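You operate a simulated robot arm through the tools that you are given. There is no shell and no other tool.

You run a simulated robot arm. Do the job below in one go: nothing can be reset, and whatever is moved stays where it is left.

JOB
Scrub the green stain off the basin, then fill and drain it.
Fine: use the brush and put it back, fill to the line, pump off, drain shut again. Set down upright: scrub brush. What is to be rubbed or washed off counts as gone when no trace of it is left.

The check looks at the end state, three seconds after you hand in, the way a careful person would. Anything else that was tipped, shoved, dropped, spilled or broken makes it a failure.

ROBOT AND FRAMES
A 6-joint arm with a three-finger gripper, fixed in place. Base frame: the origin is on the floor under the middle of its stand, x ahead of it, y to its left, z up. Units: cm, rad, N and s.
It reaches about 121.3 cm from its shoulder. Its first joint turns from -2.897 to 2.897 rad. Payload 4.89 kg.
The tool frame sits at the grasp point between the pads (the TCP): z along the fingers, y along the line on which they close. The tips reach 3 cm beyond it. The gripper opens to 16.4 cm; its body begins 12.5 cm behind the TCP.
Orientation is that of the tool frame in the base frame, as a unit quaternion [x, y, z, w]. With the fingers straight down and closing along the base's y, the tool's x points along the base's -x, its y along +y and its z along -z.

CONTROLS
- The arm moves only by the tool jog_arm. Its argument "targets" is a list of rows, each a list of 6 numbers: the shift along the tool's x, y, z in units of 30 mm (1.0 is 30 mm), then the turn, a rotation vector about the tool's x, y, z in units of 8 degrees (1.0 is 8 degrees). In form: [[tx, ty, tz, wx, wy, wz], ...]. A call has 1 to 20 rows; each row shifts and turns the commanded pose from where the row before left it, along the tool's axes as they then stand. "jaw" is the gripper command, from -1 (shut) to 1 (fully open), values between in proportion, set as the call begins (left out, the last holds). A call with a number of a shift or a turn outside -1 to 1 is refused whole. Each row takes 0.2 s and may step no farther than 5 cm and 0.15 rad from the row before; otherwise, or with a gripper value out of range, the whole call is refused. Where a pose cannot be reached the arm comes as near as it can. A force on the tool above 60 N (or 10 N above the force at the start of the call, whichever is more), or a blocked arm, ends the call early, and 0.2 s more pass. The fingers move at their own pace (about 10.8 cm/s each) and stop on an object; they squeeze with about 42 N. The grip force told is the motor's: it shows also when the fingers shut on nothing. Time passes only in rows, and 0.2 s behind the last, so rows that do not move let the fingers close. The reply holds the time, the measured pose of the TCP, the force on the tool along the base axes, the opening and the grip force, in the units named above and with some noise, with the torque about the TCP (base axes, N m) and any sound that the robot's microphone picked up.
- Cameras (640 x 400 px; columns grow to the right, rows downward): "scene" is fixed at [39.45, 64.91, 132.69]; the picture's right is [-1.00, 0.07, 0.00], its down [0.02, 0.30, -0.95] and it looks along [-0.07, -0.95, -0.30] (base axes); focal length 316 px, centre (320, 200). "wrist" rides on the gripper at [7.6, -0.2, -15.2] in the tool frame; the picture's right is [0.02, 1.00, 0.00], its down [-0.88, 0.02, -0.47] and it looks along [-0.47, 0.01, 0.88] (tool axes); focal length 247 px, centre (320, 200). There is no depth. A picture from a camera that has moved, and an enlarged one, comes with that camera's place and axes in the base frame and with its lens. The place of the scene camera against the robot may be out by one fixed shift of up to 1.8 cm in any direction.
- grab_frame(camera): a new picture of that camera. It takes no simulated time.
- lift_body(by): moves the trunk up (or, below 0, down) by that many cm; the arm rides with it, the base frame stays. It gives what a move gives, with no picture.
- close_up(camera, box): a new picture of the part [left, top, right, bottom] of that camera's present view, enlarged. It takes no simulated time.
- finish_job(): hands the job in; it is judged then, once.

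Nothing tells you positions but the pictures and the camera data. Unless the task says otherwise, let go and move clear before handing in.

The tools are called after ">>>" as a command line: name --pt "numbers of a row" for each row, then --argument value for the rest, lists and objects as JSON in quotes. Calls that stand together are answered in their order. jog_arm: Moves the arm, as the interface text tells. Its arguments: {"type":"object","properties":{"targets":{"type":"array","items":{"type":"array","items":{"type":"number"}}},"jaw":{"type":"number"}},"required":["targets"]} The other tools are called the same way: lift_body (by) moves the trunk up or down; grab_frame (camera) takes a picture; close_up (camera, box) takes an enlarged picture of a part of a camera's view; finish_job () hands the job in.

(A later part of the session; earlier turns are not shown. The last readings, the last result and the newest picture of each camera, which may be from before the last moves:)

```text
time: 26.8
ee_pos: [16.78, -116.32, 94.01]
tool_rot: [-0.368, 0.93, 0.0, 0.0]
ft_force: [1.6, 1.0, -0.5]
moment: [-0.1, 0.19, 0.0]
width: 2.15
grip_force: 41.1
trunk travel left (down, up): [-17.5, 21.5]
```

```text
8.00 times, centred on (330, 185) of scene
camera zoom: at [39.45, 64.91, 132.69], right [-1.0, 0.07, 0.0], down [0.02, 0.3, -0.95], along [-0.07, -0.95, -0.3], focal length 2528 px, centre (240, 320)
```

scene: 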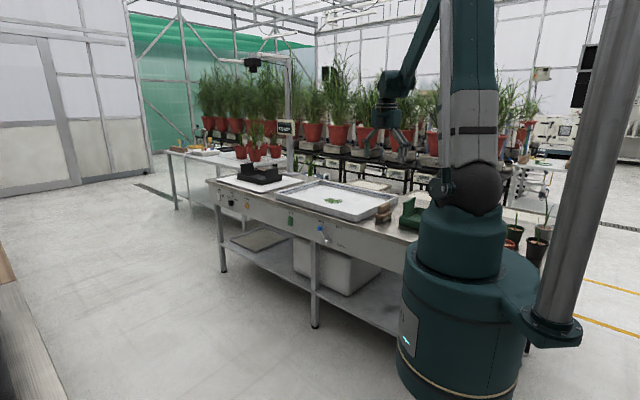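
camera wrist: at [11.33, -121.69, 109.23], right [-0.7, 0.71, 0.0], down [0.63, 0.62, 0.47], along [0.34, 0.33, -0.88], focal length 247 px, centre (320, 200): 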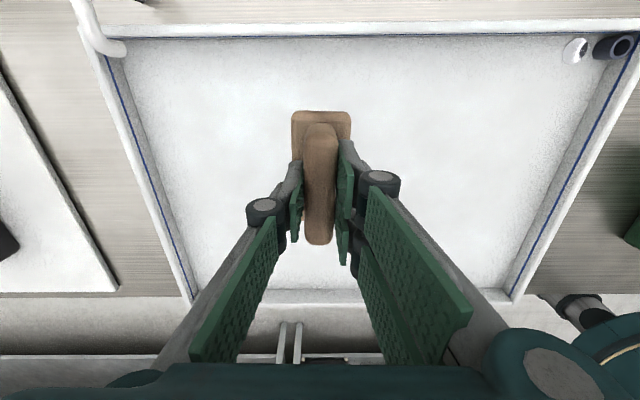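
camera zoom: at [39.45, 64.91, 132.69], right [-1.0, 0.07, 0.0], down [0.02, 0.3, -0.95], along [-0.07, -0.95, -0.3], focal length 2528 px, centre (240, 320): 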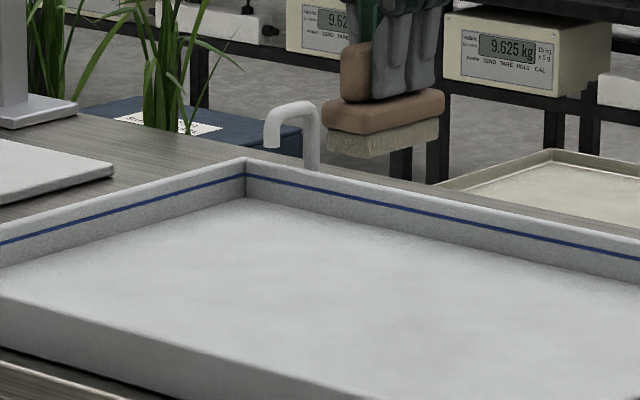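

The stain is gone in the scene view. Now I'll carry the brush back over its home spot.

>>> jog_arm --pt "-0.364 0.99 0 0 0 0" --pt "-0.364 0.99 0 0 0 0" --pt "-0.364 0.99 0 0 0 0" --pt "-0.364 0.99 0 0 0 0" --pt "-0.364 0.99 0 0 0 0" --pt "-0.364 0.99 0 0 0 0" --pt "-0.364 0.99 0 0 0 0" --pt "-0.364 0.99 0 0 0 0" --pt "-0.364 0.99 0 0 0 0" --pt "-0.364 0.99 0 0 0 0" --pt "-0.364 0.99 0 0 0 0" --pt "-0.364 0.99 0 0 0 0" --pt "-0.364 0.99 0 0 0 0" --pt "-0.364 0.99 0 0 0 0"

>>> grab_frame --camera "wrist"

>>> close_up --camera "wrist" --box '[0, 0, 250, 156]'

>>> close_up --camera "scene" --box '[350, 150, 430, 200]'

```text
time: 29.8
ee_pos: [-0.62, -75.46, 93.67]
tool_rot: [-0.368, 0.93, 0.0, 0.0]
ft_force: [0.3, -1.1, -2.1]
moment: [0.12, 0.02, 0.03]
width: 2.14
grip_force: 42.6
trunk travel left (down, up): [-17.5, 21.5]
```

```text
taken
camera wrist: at [-6.19, -80.78, 108.96], right [-0.7, 0.71, 0.0], down [0.63, 0.62, 0.47], along [0.34, 0.33, -0.88], focal length 247 px, centre (320, 200)
```

wrist: 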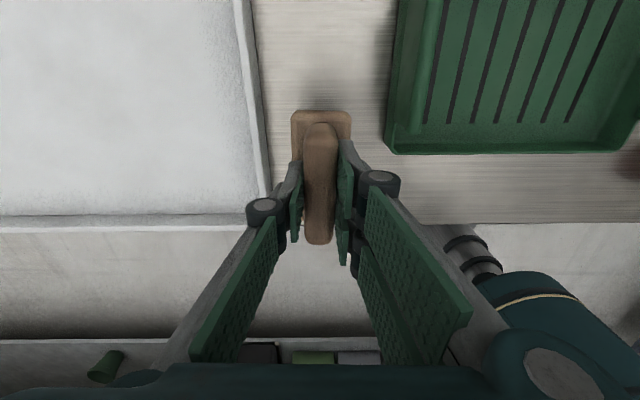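

```text
2.56 times, centred on (125, 78) of wrist
camera zoom: at [-6.19, -80.78, 108.96], right [-0.7, 0.71, 0.0], down [0.63, 0.62, 0.47], along [0.34, 0.33, -0.88], focal length 632 px, centre (819, 512)
```

zoom: 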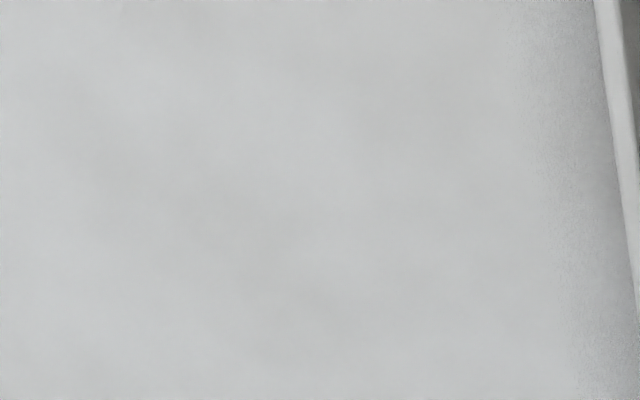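

```text
8.00 times, centred on (390, 175) of scene
camera zoom: at [39.45, 64.91, 132.69], right [-1.0, 0.07, 0.0], down [0.02, 0.3, -0.95], along [-0.07, -0.95, -0.3], focal length 2528 px, centre (-240, 400)
```

zoom: 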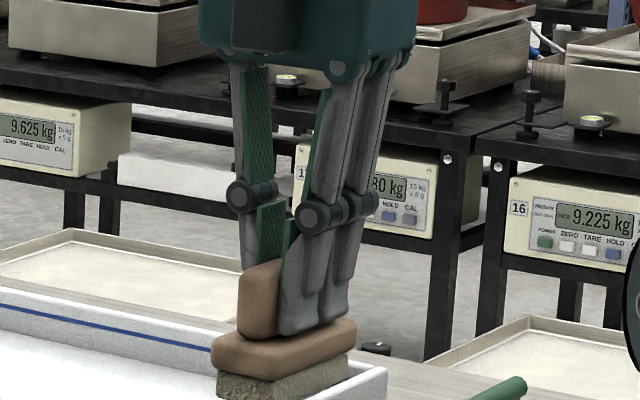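

The basin floor where the stain was is clean. I'll lower the brush onto its home spot, feeling for contact at the end.

>>> jog_arm --pt "0 0 0.82 0 0 0" --pt "0 0 0.82 0 0 0" --pt "0 0 0.82 0 0 0" --pt "0 0 0.75 0 0 0"

>>> close_up --camera "scene" --box '[360, 185, 440, 235]'

```text
time: 30.8
ee_pos: [-0.88, -75.52, 84.27]
tool_rot: [-0.368, 0.93, -0.001, 0.0]
ft_force: [0.4, 1.0, -0.3]
moment: [-0.1, -0.04, -0.02]
width: 2.16
grip_force: 42.1
trunk travel left (down, up): [-17.5, 21.5]
```

```text
8.00 times, centred on (400, 210) of scene
camera zoom: at [39.45, 64.91, 132.69], right [-1.0, 0.07, 0.0], down [0.02, 0.3, -0.95], along [-0.07, -0.95, -0.3], focal length 2528 px, centre (-320, 120)
```

zoom: 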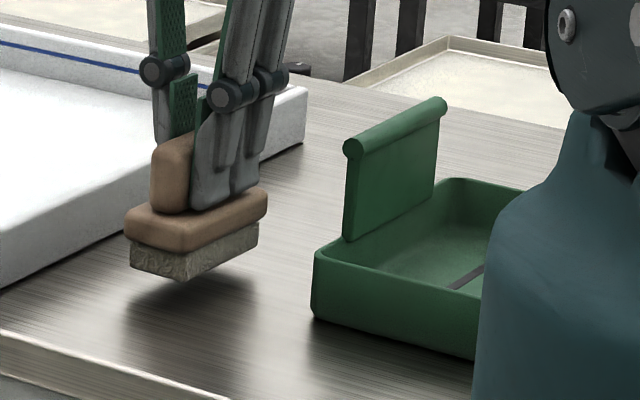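

It is about 0.45 cm too far toward -x compared with the original picture. I'll correct that while lowering.

>>> jog_arm --pt "-0.11 -0.1 0.1 0 0 0" --pt "0 0 0.1 0 0 0" --pt "0 0 0.07 0 0 0"

>>> close_up --camera "scene" --box '[360, 185, 440, 235]'

```text
time: 31.6
ee_pos: [-0.46, -75.53, 83.3]
tool_rot: [-0.367, 0.93, 0.0, 0.0]
ft_force: [-0.8, -0.4, -1.9]
moment: [-0.02, 0.03, 0.01]
width: 2.12
grip_force: 42.0
trunk travel left (down, up): [-17.5, 21.5]
```

```text
8.00 times, centred on (400, 210) of scene
camera zoom: at [39.45, 64.91, 132.69], right [-1.0, 0.07, 0.0], down [0.02, 0.3, -0.95], along [-0.07, -0.95, -0.3], focal length 2528 px, centre (-320, 120)
```

zoom: 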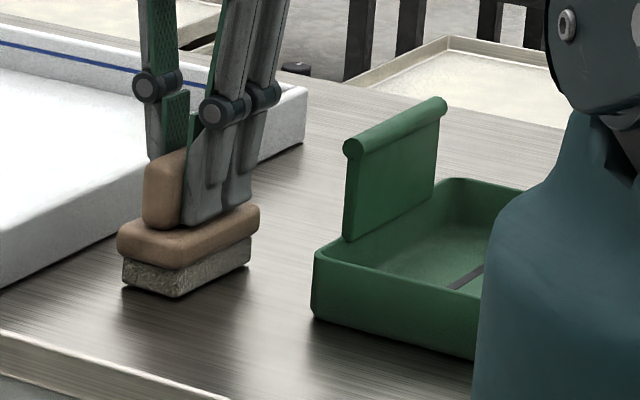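

Now it lines up with the original picture and hangs just above the bench. Small steps until contact.

>>> jog_arm --pt "0 0 0.05 0 0 0" --pt "0 0 0.04 0 0 0"

```text
time: 32.2
ee_pos: [-0.4, -75.53, 83.21]
tool_rot: [-0.368, 0.93, 0.0, 0.0]
ft_force: [2.5, 1.0, 8.1]
moment: [-0.12, -0.07, 0.03]
width: 2.16
grip_force: 41.6
trunk travel left (down, up): [-17.5, 21.5]
```

Contact at about 10 N. I'll let go.

>>> jog_arm --pt "0 0 0 0 0 0" --pt "0 0 0 0 0 0" --pt "0 0 0 0 0 0" --jaw -0.43

>>> close_up --camera "scene" --box '[360, 185, 440, 235]'

>>> grab_frame --camera "wrist"

```text
time: 33.0
ee_pos: [-0.36, -75.62, 83.08]
tool_rot: [-0.367, 0.93, 0.0, 0.0]
ft_force: [0.3, 0.1, -0.9]
moment: [0.01, -0.01, 0.01]
width: 4.68
grip_force: 0.1
trunk travel left (down, up): [-17.5, 21.5]
```

```text
8.00 times, centred on (400, 210) of scene
camera zoom: at [39.45, 64.91, 132.69], right [-1.0, 0.07, 0.0], down [0.02, 0.3, -0.95], along [-0.07, -0.95, -0.3], focal length 2528 px, centre (-320, 120)
```

zoom: 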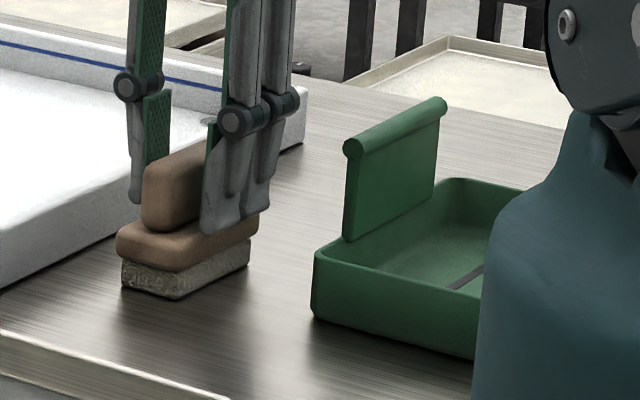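

```text
taken
camera wrist: at [-5.95, -80.9, 98.35], right [-0.7, 0.71, 0.0], down [0.63, 0.62, 0.47], along [0.34, 0.33, -0.88], focal length 247 px, centre (320, 200)
```

wrist: 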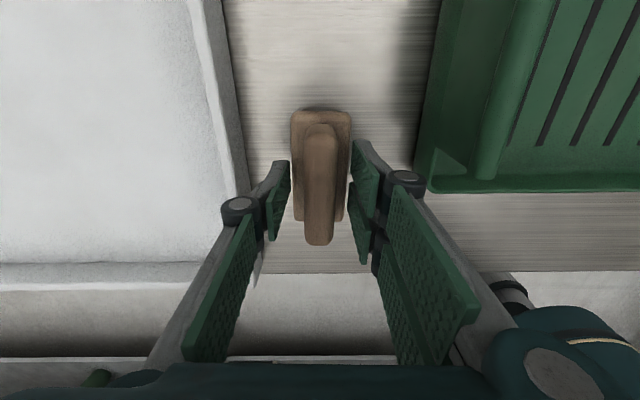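

The brush stands upright at its home spot. I'll rise straight up and then move out in front of the bench.

>>> jog_arm --pt "0 0 -0.5 0 0 0" --pt "0 0 -0.8 0 0 0" --pt "0 0 -1 0 0 0" --pt "0 0 -1 0 0 0" --pt "0 0 -1 0 0 0" --pt "0 0 -1 0 0 0"

>>> grab_frame --camera "wrist"

>>> close_up --camera "scene" --box '[360, 185, 440, 235]'

```text
time: 34.4
ee_pos: [-0.31, -75.83, 99.23]
tool_rot: [-0.367, 0.93, 0.001, 0.0]
ft_force: [0.2, -0.8, 0.3]
moment: [0.08, -0.01, -0.04]
width: 4.65
grip_force: 0.2
trunk travel left (down, up): [-17.5, 21.5]
```

```text
taken
camera wrist: at [-5.8, -80.99, 114.46], right [-0.7, 0.71, 0.0], down [0.63, 0.62, 0.47], along [0.34, 0.33, -0.88], focal length 247 px, centre (320, 200)
```

wrist: 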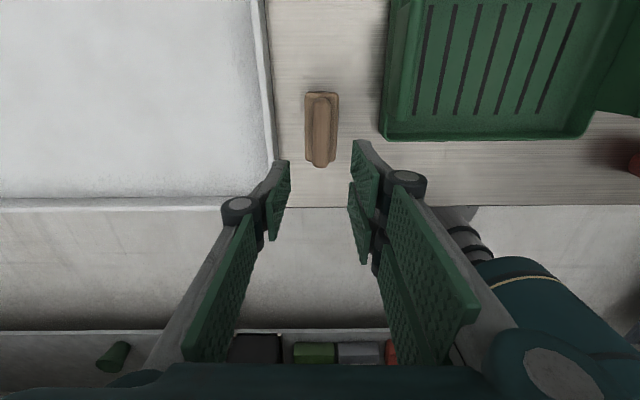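

```text
8.00 times, centred on (400, 210) of scene
camera zoom: at [39.45, 64.91, 132.69], right [-1.0, 0.07, 0.0], down [0.02, 0.3, -0.95], along [-0.07, -0.95, -0.3], focal length 2528 px, centre (-320, 120)
```

zoom: 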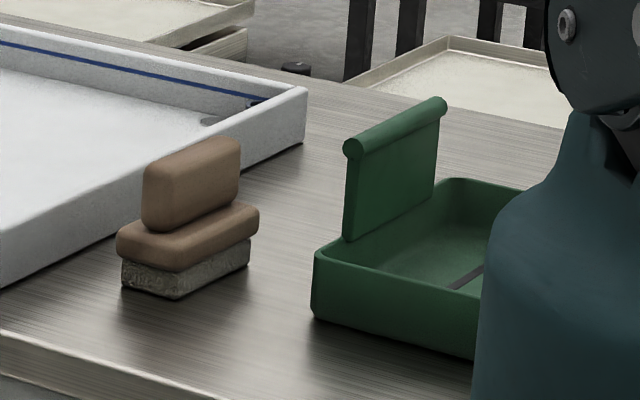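

The brush is back within about a millimetre. Now I'll move out in front of the bench and close the jaws.

>>> jog_arm --pt "-1 -1 0 0 0 0" --pt "-1 -1 0 0 0 0" --pt "-1 -1 0 0 0 0" --pt "-1 -1 0 0 0 0" --pt "-1 -1 0 0 0 0" --pt "-1 -1 0 0 0 0" --pt "-1 -1 0 0 0 0" --pt "-1 -1 0 0 0 0" --pt "-1 -1 0 0 0 0" --pt "-1 -1 0 0 0 0" --jaw -1

>>> grab_frame --camera "wrist"

>>> grab_frame --camera "scene"

```text
time: 36.6
ee_pos: [41.89, -76.86, 99.51]
tool_rot: [-0.367, 0.93, 0.0, 0.0]
ft_force: [-1.1, -0.6, 1.2]
moment: [0.1, -0.22, 0.01]
width: 0.0
grip_force: 41.6
trunk travel left (down, up): [-17.5, 21.5]
```

```text
taken
camera wrist: at [36.36, -82.01, 114.64], right [-0.7, 0.72, 0.0], down [0.63, 0.62, 0.47], along [0.34, 0.33, -0.88], focal length 247 px, centre (320, 200)
```

wrist: 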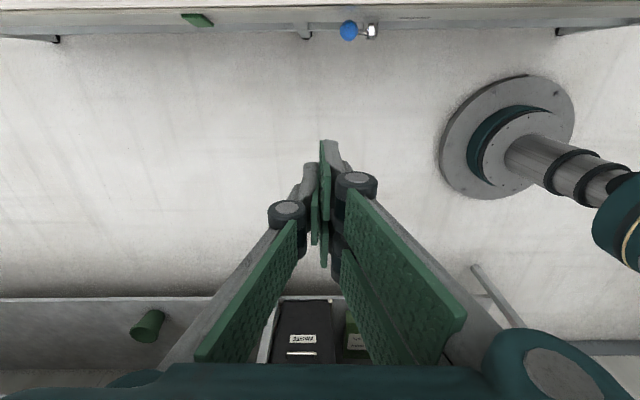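

```text
taken
```

scene: 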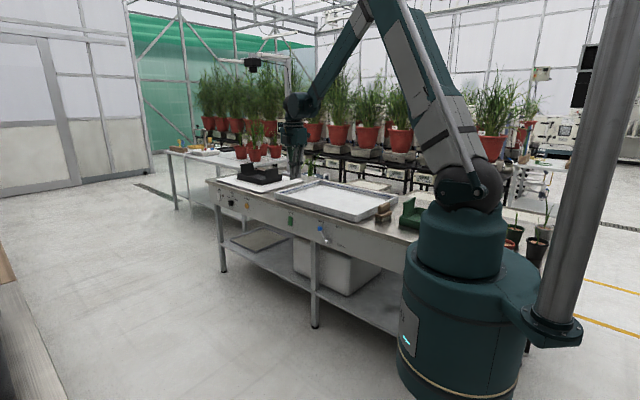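

From the views: lever knob ≈ (e1 −80, z 69) on the front panel, and the pump switch about 24 cm further left at z≈66. I'll tilt the gripper to face the panel.

>>> jog_arm --pt "0 0 0 0 0.95 0" --pt "0 0 0 0 0.95 0" --pt "0 0 0 0 0.95 0" --pt "0 0 0 0 0.95 0" --pt "0 0 0 0 0.95 0" --pt "0 0 0 0 0.95 0"

>>> grab_frame --camera "wrist"

>>> grab_frame --camera "scene"

```text
time: 38.0
ee_pos: [41.8, -77.04, 99.1]
tool_rot: [-0.339, 0.857, -0.144, -0.361]
ft_force: [-0.5, -0.9, 0.1]
moment: [0.03, -0.18, 0.07]
width: 0.02
grip_force: 42.2
trunk travel left (down, up): [-17.5, 21.5]
```

```text
taken
camera wrist: at [46.04, -73.22, 115.22], right [-0.69, 0.72, 0.01], down [0.68, 0.67, -0.3], along [-0.23, -0.2, -0.95], focal length 247 px, centre (320, 200)
```

wrist: 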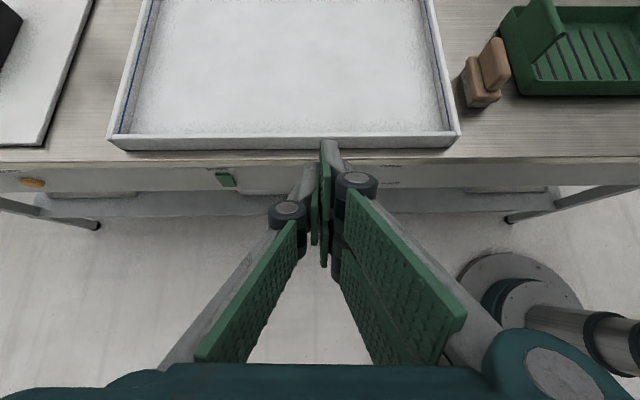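

```text
taken
```

scene: 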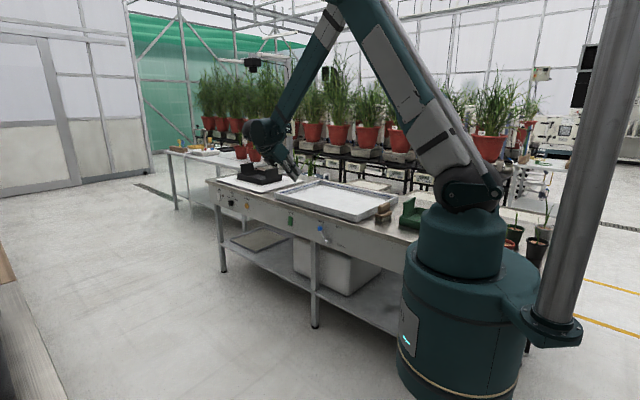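

>>> jog_arm --pt "0 0 0 0 0.95 0" --pt "0 0 0 0 0.95 0" --pt "0 0 0 0 0.95 0" --pt "0 0 0 0 0.95 0"

>>> grab_frame --camera "wrist"

>>> grab_frame --camera "scene"

```text
time: 39.0
ee_pos: [41.93, -76.91, 99.04]
tool_rot: [-0.29, 0.732, -0.227, -0.572]
ft_force: [-0.2, 0.9, 1.6]
moment: [0.04, -0.11, 0.16]
width: 0.04
grip_force: 41.7
trunk travel left (down, up): [-17.5, 21.5]
```

```text
taken
camera wrist: at [51.47, -68.14, 110.21], right [-0.69, 0.73, 0.02], down [0.48, 0.47, -0.74], along [-0.55, -0.5, -0.67], focal length 247 px, centre (320, 200)
```

wrist: 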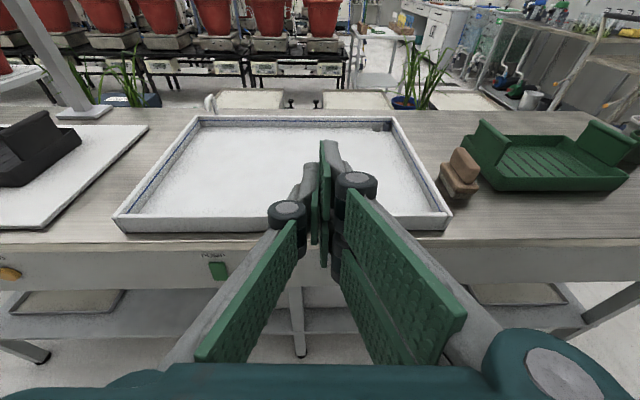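

```text
taken
```

scene: 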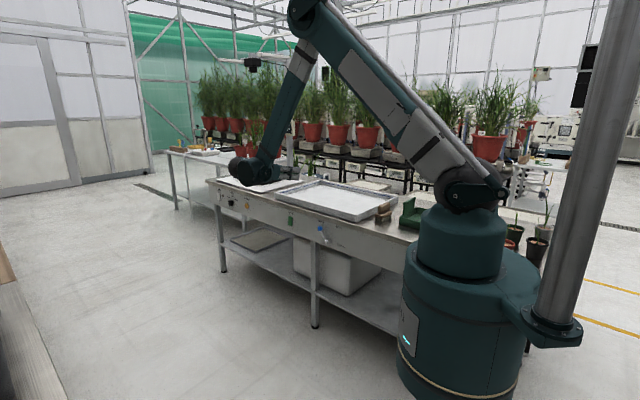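

The gripper now faces the bench nearly horizontally. I'll zoom in on the switch and basin from here.

>>> close_up --camera "wrist" --box '[170, 230, 270, 292]'

>>> close_up --camera "wrist" --box '[110, 90, 470, 315]'

>>> close_up --camera "scene" --box '[275, 205, 305, 230]'

```text
6.40 times, centred on (220, 261) of wrist
camera zoom: at [51.47, -68.14, 110.21], right [-0.69, 0.73, 0.02], down [0.48, 0.47, -0.74], along [-0.55, -0.5, -0.67], focal length 1581 px, centre (960, -190)
```

zoom: 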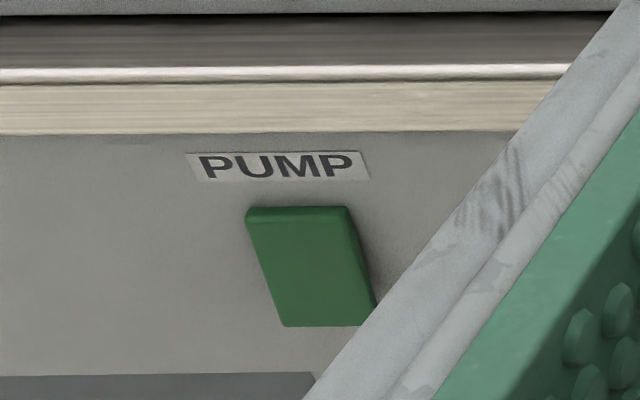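

```text
1.78 times, centred on (290, 202) of wrist
camera zoom: at [51.47, -68.14, 110.21], right [-0.69, 0.73, 0.02], down [0.48, 0.47, -0.74], along [-0.55, -0.5, -0.67], focal length 439 px, centre (373, 196)
```

zoom: 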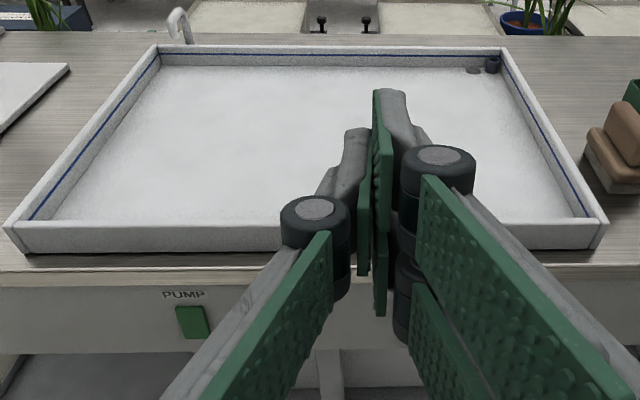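

```text
16.00 times, centred on (290, 218) of scene
camera zoom: at [39.45, 64.91, 132.69], right [-1.0, 0.07, 0.0], down [0.02, 0.3, -0.95], along [-0.07, -0.95, -0.3], focal length 5057 px, centre (800, -80)
```

zoom: 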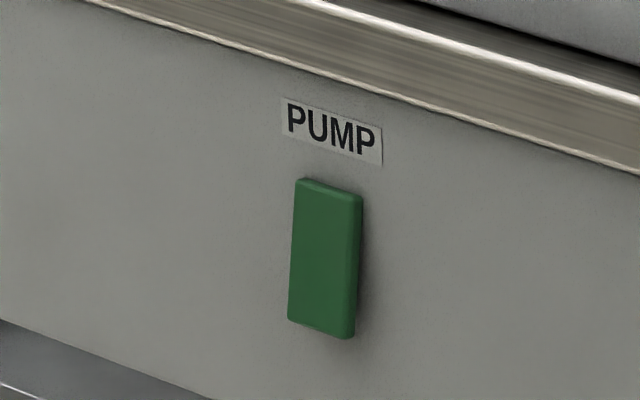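

The rocker is pressed in at the top and sticks out at the bottom, so I expect ON by pressing its lower half and OFF by pressing its upper half. I'll open the jaws so that the single left finger can press alone, level the tool, and move down in front of the panel.

>>> jog_arm --pt "0 0 0 0 0.75 0" --pt "0 0 0 0 0.75 0" --pt "-0.9 -0.7 0 0 0 0" --pt "-1 -0.8 0 0 0 0" --pt "-1 -0.8 0 0 0 0" --pt "-1 -0.8 0 0 0 0" --pt "-1 -0.8 0 0 0 0" --pt "-1 -0.8 0 0 0 0" --jaw 0.1

>>> grab_frame --camera "wrist"

>>> grab_frame --camera "scene"

```text
time: 40.8
ee_pos: [52.16, -86.68, 81.26]
tool_rot: [-0.264, 0.669, -0.255, -0.646]
ft_force: [-1.1, 0.9, 1.4]
moment: [0.15, -0.21, 0.17]
width: 9.01
grip_force: 0.1
trunk travel left (down, up): [-17.5, 21.5]
```

```text
taken
camera wrist: at [63.08, -76.52, 89.5], right [-0.68, 0.73, 0.02], down [0.35, 0.36, -0.86], along [-0.64, -0.58, -0.5], focal length 247 px, centre (320, 200)
```

wrist: 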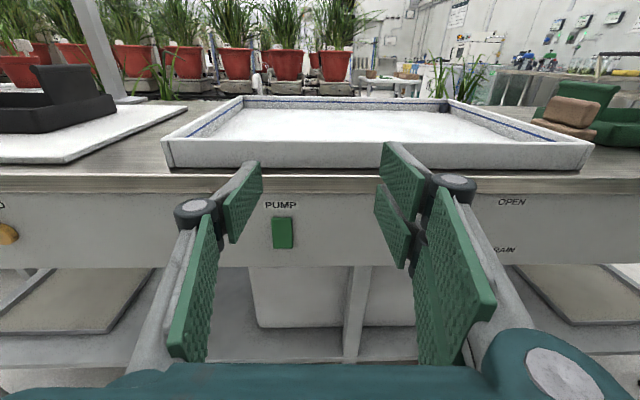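

```text
taken
```

scene: 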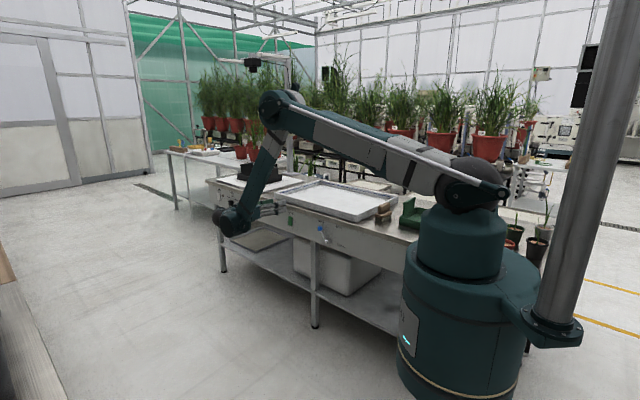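

The left finger lines up with the switch column. I'll go lower and closer, then check with the scene camera.

>>> jog_arm --pt "-1 0 0 0 0 0" --pt "-1 0 0 0 0 0" --pt "-1 0 0.3 0 0 0" --pt "-1 0 0.5 0 0 0" --pt "-1 0 0.8 0 0 0" --pt "-0.5 0 0.8 0 0 0"

>>> grab_frame --camera "wrist"

>>> close_up --camera "scene" --box '[250, 190, 330, 240]'

>>> grab_frame --camera "scene"

```text
time: 42.2
ee_pos: [45.43, -89.33, 69.67]
tool_rot: [-0.265, 0.67, -0.255, -0.645]
ft_force: [0.3, 0.3, -0.1]
moment: [-0.02, 0.01, -0.02]
width: 9.02
grip_force: 0.0
out of reach, approached as far as the arm can: row 4, 5, 6
trunk travel left (down, up): [-17.5, 21.5]
```

```text
taken
camera wrist: at [56.34, -79.09, 77.87], right [-0.69, 0.73, 0.02], down [0.35, 0.36, -0.86], along [-0.64, -0.58, -0.51], focal length 247 px, centre (320, 200)
```

wrist: 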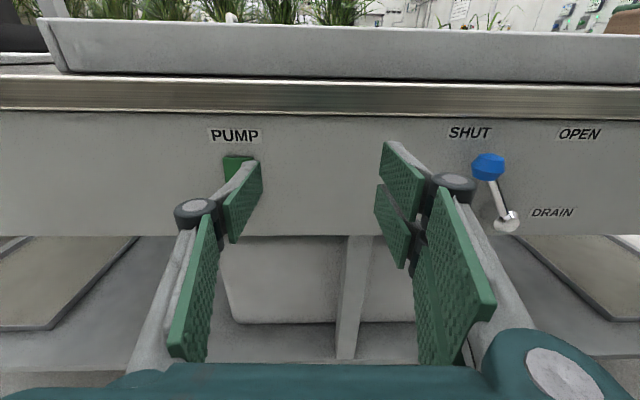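

```text
8.00 times, centred on (290, 215) of scene
camera zoom: at [39.45, 64.91, 132.69], right [-1.0, 0.07, 0.0], down [0.02, 0.3, -0.95], along [-0.07, -0.95, -0.3], focal length 2528 px, centre (560, 80)
```

zoom: 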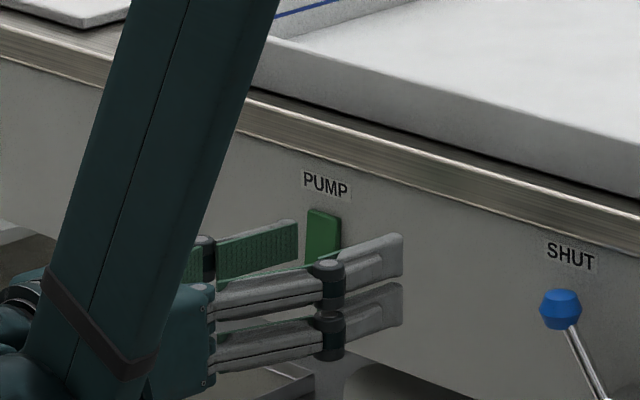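

```text
taken
```

scene: 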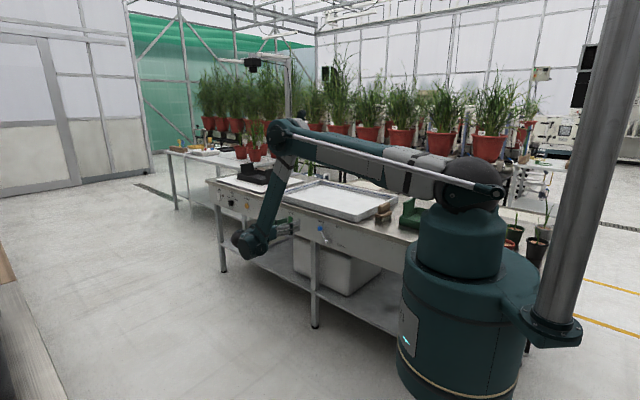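

The last rows were out of reach (too low for the arm at this trunk height). The arm lies wholly in front of the bench, so I'll lower the trunk by 8 cm.

>>> lift_body --by -8

>>> grab_frame --camera "wrist"

>>> grab_frame --camera "scene"

```text
time: 43.4
ee_pos: [45.44, -89.36, 61.74]
tool_rot: [-0.265, 0.669, -0.256, -0.645]
ft_force: [0.4, 0.5, 0.1]
moment: [-0.01, 0.04, -0.02]
width: 9.02
grip_force: 0.0
trunk travel left (down, up): [-9.5, 29.5]
```

```text
taken
camera wrist: at [56.3, -79.13, 69.9], right [-0.69, 0.73, 0.02], down [0.36, 0.36, -0.86], along [-0.64, -0.58, -0.51], focal length 247 px, centre (320, 200)
```

wrist: 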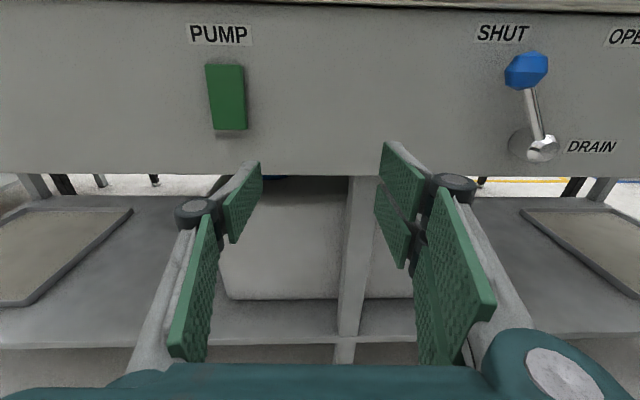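

```text
taken
```

scene: 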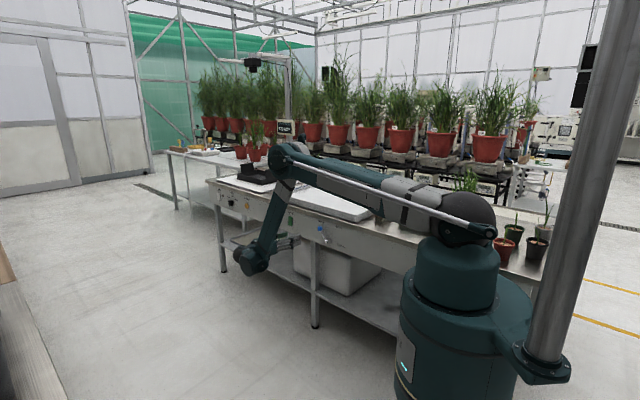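

>>> close_up --camera "scene" --box '[260, 160, 400, 248]'

```text
4.55 times, centred on (330, 204) of scene
camera zoom: at [39.45, 64.91, 132.69], right [-1.0, 0.07, 0.0], down [0.02, 0.3, -0.95], along [-0.07, -0.95, -0.3], focal length 1437 px, centre (274, 182)
```

zoom: 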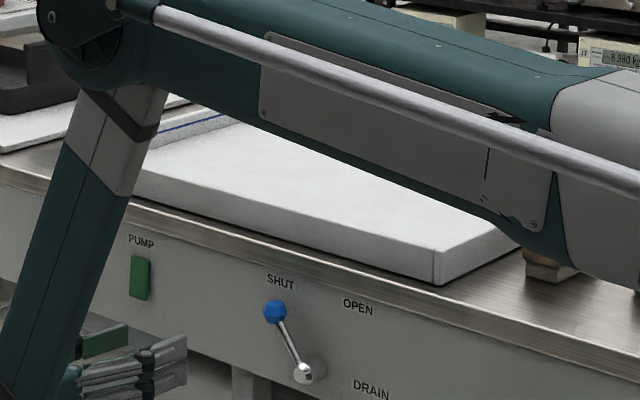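

The upper arm hides most of the basin in this posture. First a good look at the rocker from here, then I'll raise the trunk again and use a steeper tool tilt instead.

>>> close_up --camera "wrist" --box '[170, 10, 290, 160]'

>>> close_up --camera "wrist" --box '[470, 10, 640, 180]'

```text
2.67 times, centred on (230, 85) of wrist
camera zoom: at [56.3, -79.13, 69.9], right [-0.69, 0.73, 0.02], down [0.36, 0.36, -0.86], along [-0.64, -0.58, -0.51], focal length 659 px, centre (560, 507)
```

zoom: 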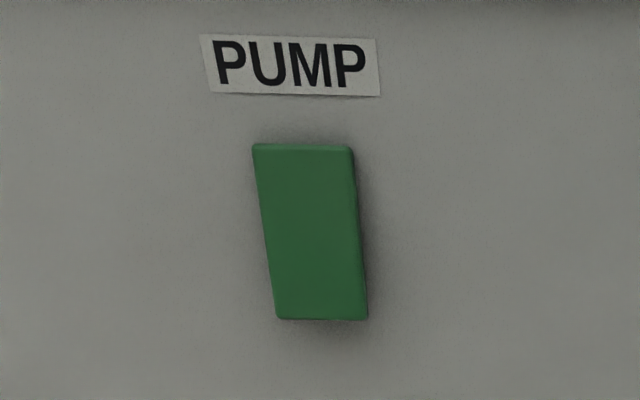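

```text
2.35 times, centred on (555, 95) of wrist
camera zoom: at [56.3, -79.13, 69.9], right [-0.69, 0.73, 0.02], down [0.36, 0.36, -0.86], along [-0.64, -0.58, -0.51], focal length 581 px, centre (-233, 447)
```

zoom: 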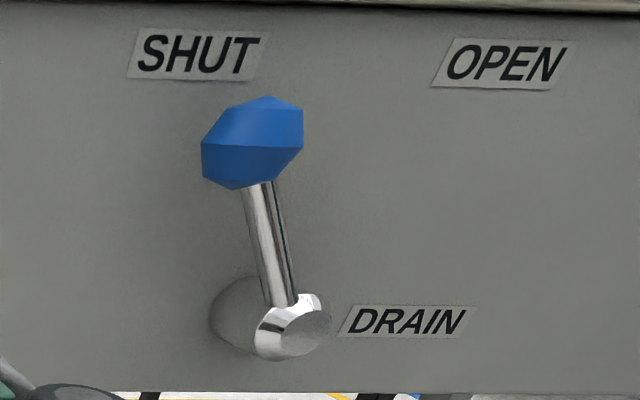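

The rocker's bottom stands about 0.6 cm proud of its top; it spans z 64–69.2, centred at e1≈−104.25. I'll raise the trunk back and tilt the tool to about 55°.

>>> lift_body --by 8

>>> jog_arm --pt "0 0 -1 0 0 0" --pt "0 0 0 0 -0.9 0" --pt "0 0 0 0 -0.9 0" --pt "0 0 0 0 -0.9 0" --pt "0 0 0 0 -0.9 0" --pt "0 0 0 0 -0.5 0"

>>> grab_frame --camera "scene"

>>> grab_frame --camera "wrist"

```text
time: 44.5
ee_pos: [45.34, -89.3, 69.56]
tool_rot: [-0.265, 0.669, -0.255, -0.646]
ft_force: [0.6, 0.4, -0.8]
moment: [-0.06, 0.0, -0.02]
width: 9.04
grip_force: 0.1
trunk travel left (down, up): [-17.5, 21.5]
```

```text
time: 45.9
ee_pos: [47.33, -87.19, 69.62]
tool_rot: [-0.327, 0.825, -0.17, -0.43]
ft_force: [0.9, 0.5, 0.4]
moment: [-0.02, 0.05, -0.02]
width: 9.02
grip_force: 0.1
trunk travel left (down, up): [-17.5, 21.5]
```

```text
taken
```

scene: 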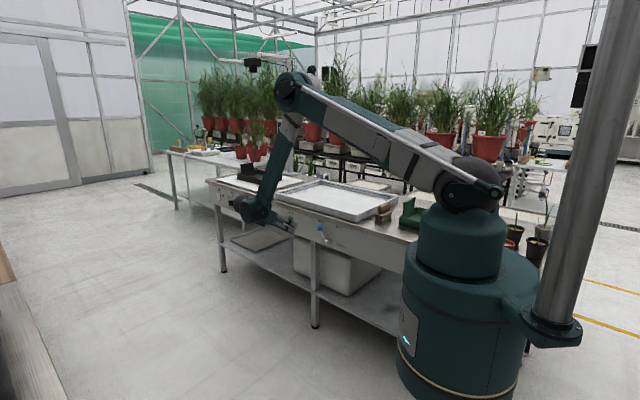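

```text
taken
camera wrist: at [53.46, -81.75, 84.74], right [-0.69, 0.72, 0.02], down [0.64, 0.63, -0.45], along [-0.33, -0.3, -0.89], focal length 247 px, centre (320, 200)
```

wrist: 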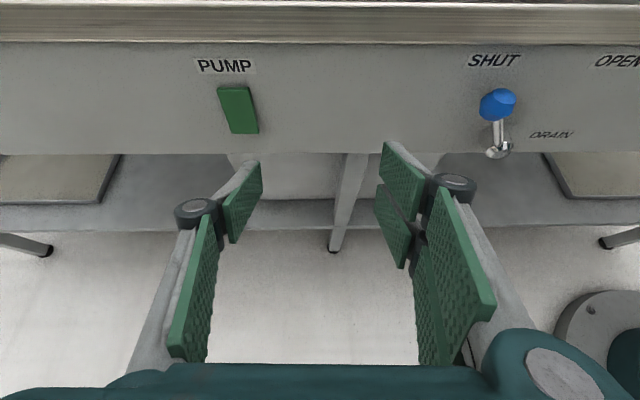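

The basin is now clear of the arm in the scene view. I'll line the left fingertip up with the lower half of the rocker.

>>> jog_arm --pt "0 -0.46 0.5 0 0 0" --pt "0 -0.46 0.6 0 0 0" --pt "-0.05 0 0.9 0 0 0"

>>> grab_frame --camera "wrist"

>>> close_up --camera "scene" --box '[260, 195, 330, 240]'

```text
time: 46.7
ee_pos: [45.96, -92.44, 66.2]
tool_rot: [-0.326, 0.824, -0.171, -0.43]
ft_force: [-0.7, 0.7, 0.8]
moment: [0.0, -0.09, 0.07]
width: 9.02
grip_force: 0.1
trunk travel left (down, up): [-17.5, 21.5]
```

```text
taken
camera wrist: at [51.91, -86.96, 81.27], right [-0.69, 0.72, 0.02], down [0.64, 0.63, -0.45], along [-0.34, -0.3, -0.89], focal length 247 px, centre (320, 200)
```

wrist: 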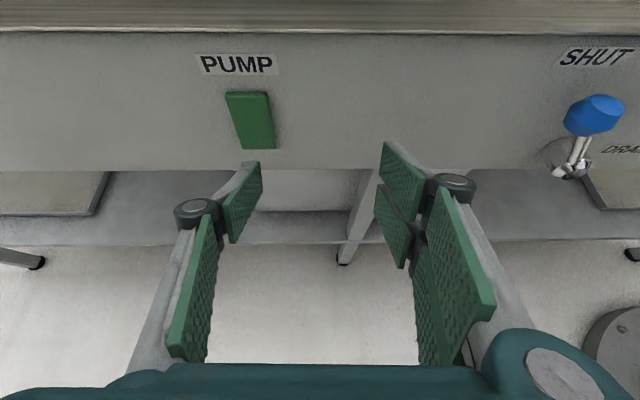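

```text
8.89 times, centred on (295, 218) of scene
camera zoom: at [39.45, 64.91, 132.69], right [-1.0, 0.07, 0.0], down [0.02, 0.3, -0.95], along [-0.07, -0.95, -0.3], focal length 2809 px, centre (542, 44)
```

zoom: 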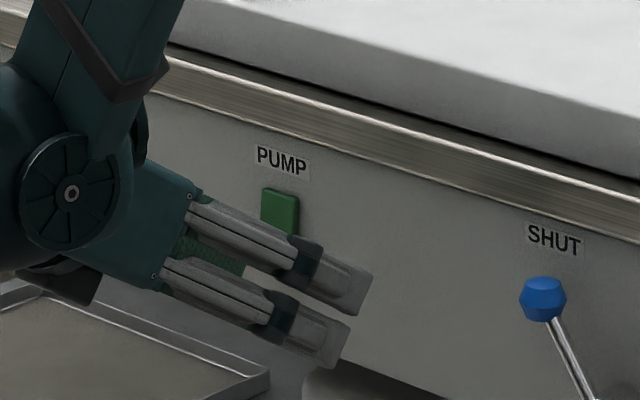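

The pair of right fingers would touch the panel before the left one presses. I'll close the jaws and press with the upper right fingertip, which leads the others at this tilt, so I'm shifting to line that tip up with the rocker's lower half.

>>> jog_arm --pt "-0.4 -0.5 -0.03 0 0 0" --pt "-0.39 -0.8 -0.02 0 0 0" --pt "0 -0.76 0 0 0 0" --pt "0 0 0 0 0 0" --jaw -1

>>> grab_frame --camera "wrist"

>>> close_up --camera "scene" --box '[260, 195, 330, 240]'

```text
time: 47.7
ee_pos: [51.19, -95.83, 64.52]
tool_rot: [-0.327, 0.824, -0.171, -0.43]
ft_force: [0.7, 0.1, -0.8]
moment: [0.0, -0.01, 0.03]
width: 0.0
grip_force: 42.5
trunk travel left (down, up): [-17.5, 21.5]
```

```text
taken
camera wrist: at [57.17, -90.42, 79.4], right [-0.69, 0.72, 0.02], down [0.64, 0.62, -0.45], along [-0.34, -0.3, -0.89], focal length 247 px, centre (320, 200)
```

wrist: 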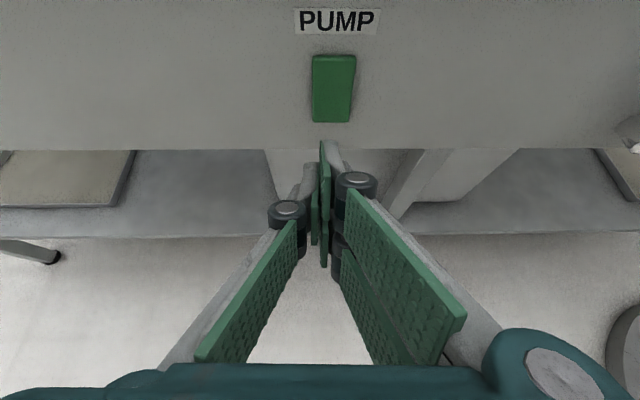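

```text
8.89 times, centred on (295, 218) of scene
camera zoom: at [39.45, 64.91, 132.69], right [-1.0, 0.07, 0.0], down [0.02, 0.3, -0.95], along [-0.07, -0.95, -0.3], focal length 2809 px, centre (542, 44)
```

zoom: 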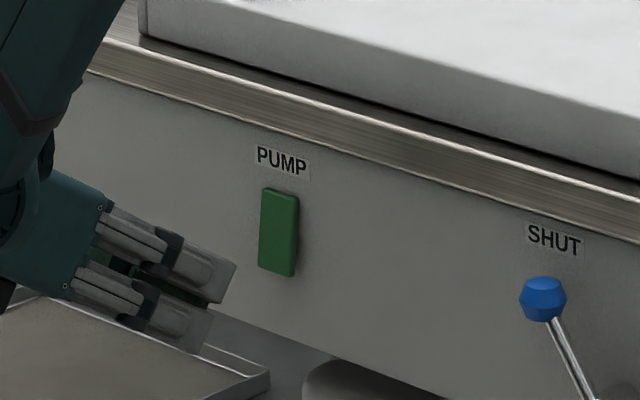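

The leading fingertip is in line with the rocker's lower quarter. I'll move inward, then press in small steps.

>>> jog_arm --pt "0.19 0 0.27 0 0 0" --pt "0.19 0 0.27 0 0 0" --pt "0.12 0 0.17 0 0 0"

>>> close_up --camera "scene" --box '[260, 195, 330, 240]'

```text
time: 48.5
ee_pos: [49.1, -97.87, 64.37]
tool_rot: [-0.326, 0.825, -0.17, -0.43]
ft_force: [0.3, 0.9, 0.2]
moment: [0.01, 0.01, 0.0]
width: 0.0
grip_force: 41.8
trunk travel left (down, up): [-17.5, 21.5]
```

```text
8.89 times, centred on (295, 218) of scene
camera zoom: at [39.45, 64.91, 132.69], right [-1.0, 0.07, 0.0], down [0.02, 0.3, -0.95], along [-0.07, -0.95, -0.3], focal length 2809 px, centre (542, 44)
```

zoom: 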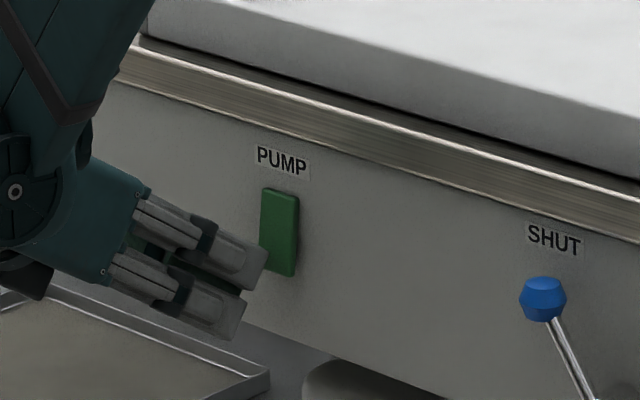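

>>> jog_arm --pt "0.057 0 0.082 0 0 0" --pt "0.057 0 0.082 0 0 0"

>>> close_up --camera "scene" --box '[260, 195, 330, 240]'

```text
time: 49.1
ee_pos: [48.77, -98.35, 64.38]
tool_rot: [-0.327, 0.824, -0.171, -0.43]
ft_force: [0.4, -0.2, -0.1]
moment: [0.02, 0.03, 0.0]
width: 0.0
grip_force: 41.8
trunk travel left (down, up): [-17.5, 21.5]
```

```text
8.89 times, centred on (295, 218) of scene
camera zoom: at [39.45, 64.91, 132.69], right [-1.0, 0.07, 0.0], down [0.02, 0.3, -0.95], along [-0.07, -0.95, -0.3], focal length 2809 px, centre (542, 44)
```

zoom: 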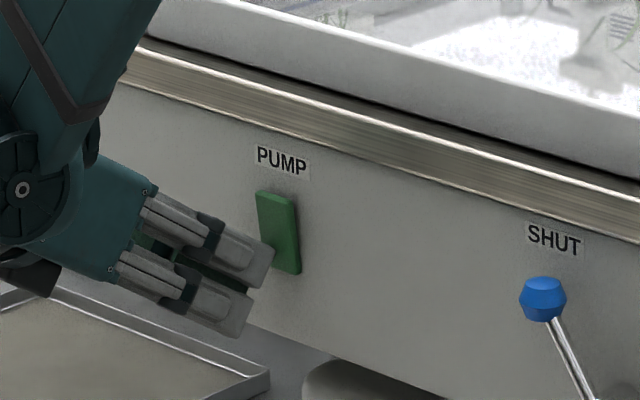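

The rocker flipped and water is already in the basin. I'll check the level right away.

>>> close_up --camera "scene" --box '[270, 165, 400, 228]'

>>> close_up --camera "scene" --box '[300, 168, 360, 205]'

```text
4.92 times, centred on (335, 196) of scene
camera zoom: at [39.45, 64.91, 132.69], right [-1.0, 0.07, 0.0], down [0.02, 0.3, -0.95], along [-0.07, -0.95, -0.3], focal length 1556 px, centre (246, 217)
```

zoom: 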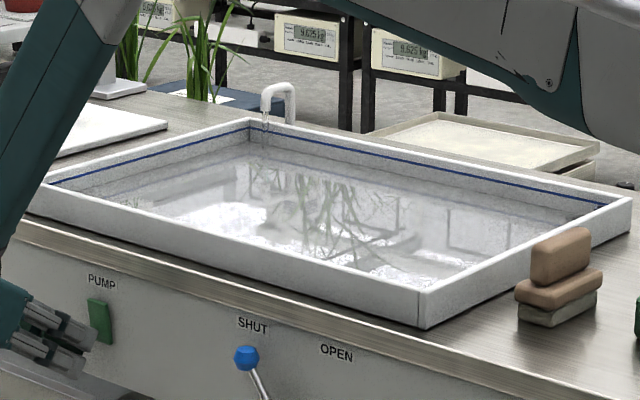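

```text
10.67 times, centred on (330, 186) of scene
camera zoom: at [39.45, 64.91, 132.69], right [-1.0, 0.07, 0.0], down [0.02, 0.3, -0.95], along [-0.07, -0.95, -0.3], focal length 3371 px, centre (213, 344)
```

zoom: 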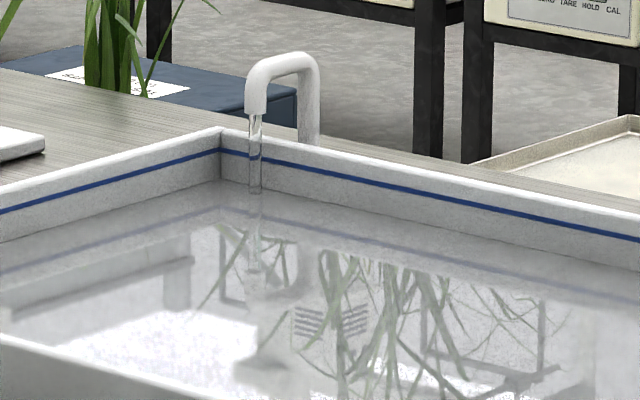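

Water is pouring; the line is about 1.5 cm above the floor and the level is still a thin layer. I'll back off and put the fingertip in front of the rocker's upper half, ready to switch off.

>>> jog_arm --pt "-0.288 0 -0.41 0 0 0" --pt "0.86 0 -0.6 0 0 0"

>>> close_up --camera "scene" --box '[300, 168, 360, 205]'

>>> close_up --camera "scene" --box '[260, 195, 330, 240]'

>>> close_up --camera "scene" --box '[350, 180, 400, 210]'

```text
time: 49.7
ee_pos: [49.91, -97.46, 67.31]
tool_rot: [-0.327, 0.824, -0.17, -0.429]
ft_force: [0.5, 0.0, -1.0]
moment: [-0.02, 0.12, -0.04]
width: 0.0
grip_force: 42.1
trunk travel left (down, up): [-17.5, 21.5]
```

```text
10.67 times, centred on (330, 186) of scene
camera zoom: at [39.45, 64.91, 132.69], right [-1.0, 0.07, 0.0], down [0.02, 0.3, -0.95], along [-0.07, -0.95, -0.3], focal length 3371 px, centre (213, 344)
```

zoom: 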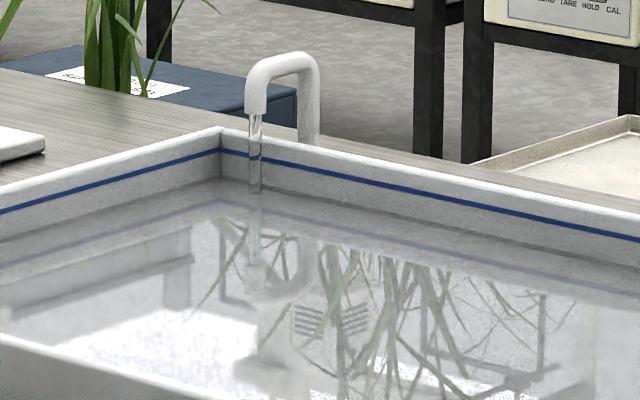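

```text
8.89 times, centred on (295, 218) of scene
camera zoom: at [39.45, 64.91, 132.69], right [-1.0, 0.07, 0.0], down [0.02, 0.3, -0.95], along [-0.07, -0.95, -0.3], focal length 2809 px, centre (542, 44)
```

zoom: 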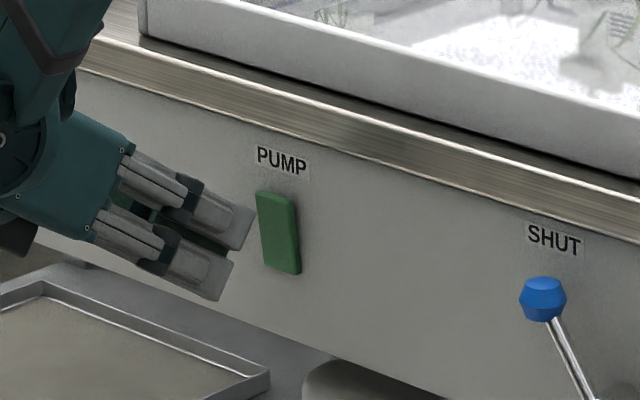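

```text
12.80 times, centred on (375, 195) of scene
camera zoom: at [39.45, 64.91, 132.69], right [-1.0, 0.07, 0.0], down [0.02, 0.3, -0.95], along [-0.07, -0.95, -0.3], focal length 4045 px, centre (-384, 264)
```

zoom: 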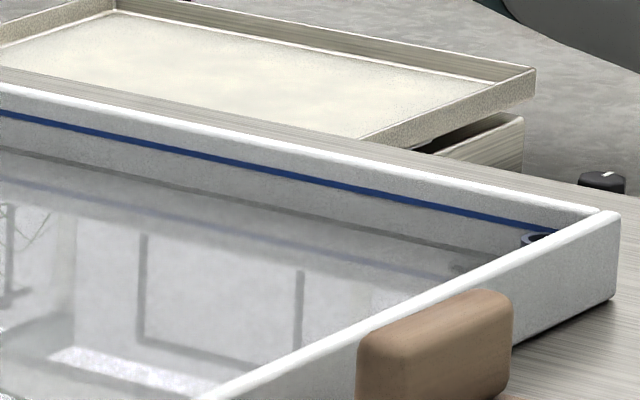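

The waterline on the back wall can be read in the scene zoom (about 1.8 cm below the blue line). I'll wait one second to find the fill rate.

>>> jog_arm --pt "0 0 0 0 0 0" --pt "0 0 0 0 0 0" --pt "0 0 0 0 0 0" --pt "0 0 0 0 0 0"

>>> close_up --camera "scene" --box '[350, 180, 400, 210]'

```text
time: 50.7
ee_pos: [49.93, -97.45, 67.45]
tool_rot: [-0.327, 0.824, -0.17, -0.43]
ft_force: [-0.6, 0.0, 0.3]
moment: [-0.03, -0.01, -0.01]
width: 0.01
grip_force: 41.5
trunk travel left (down, up): [-17.5, 21.5]
```

```text
12.80 times, centred on (375, 195) of scene
camera zoom: at [39.45, 64.91, 132.69], right [-1.0, 0.07, 0.0], down [0.02, 0.3, -0.95], along [-0.07, -0.95, -0.3], focal length 4045 px, centre (-384, 264)
```

zoom: 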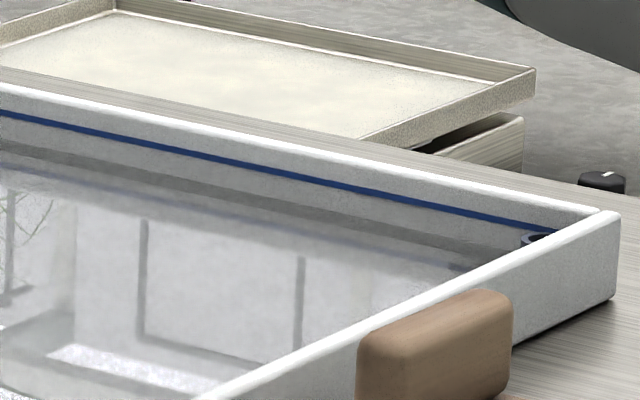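

The level is rising about 0.5 cm/s, so roughly 2.5–3 s to go. A tighter zoom gives the exact gap.

>>> close_up --camera "scene" --box '[350, 184, 376, 200]'

>>> close_up --camera "scene" --box '[376, 190, 402, 206]'

```text
16.00 times, centred on (363, 192) of scene
camera zoom: at [39.45, 64.91, 132.69], right [-1.0, 0.07, 0.0], down [0.02, 0.3, -0.95], along [-0.07, -0.95, -0.3], focal length 5057 px, centre (-368, 328)
```

zoom: 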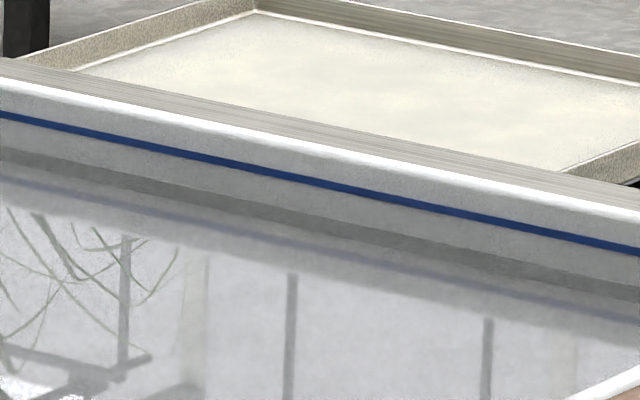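

```text
16.00 times, centred on (389, 198) of scene
camera zoom: at [39.45, 64.91, 132.69], right [-1.0, 0.07, 0.0], down [0.02, 0.3, -0.95], along [-0.07, -0.95, -0.3], focal length 5057 px, centre (-784, 232)
```

zoom: 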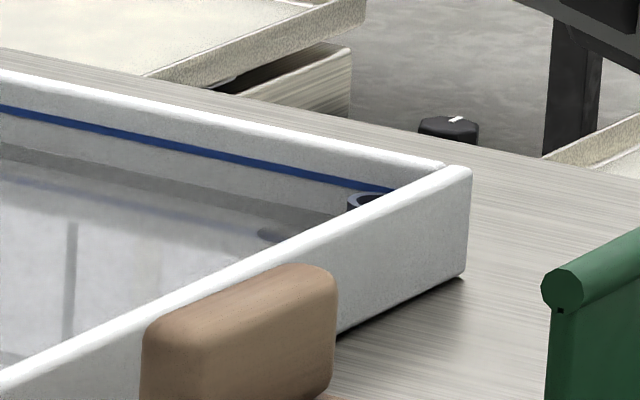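

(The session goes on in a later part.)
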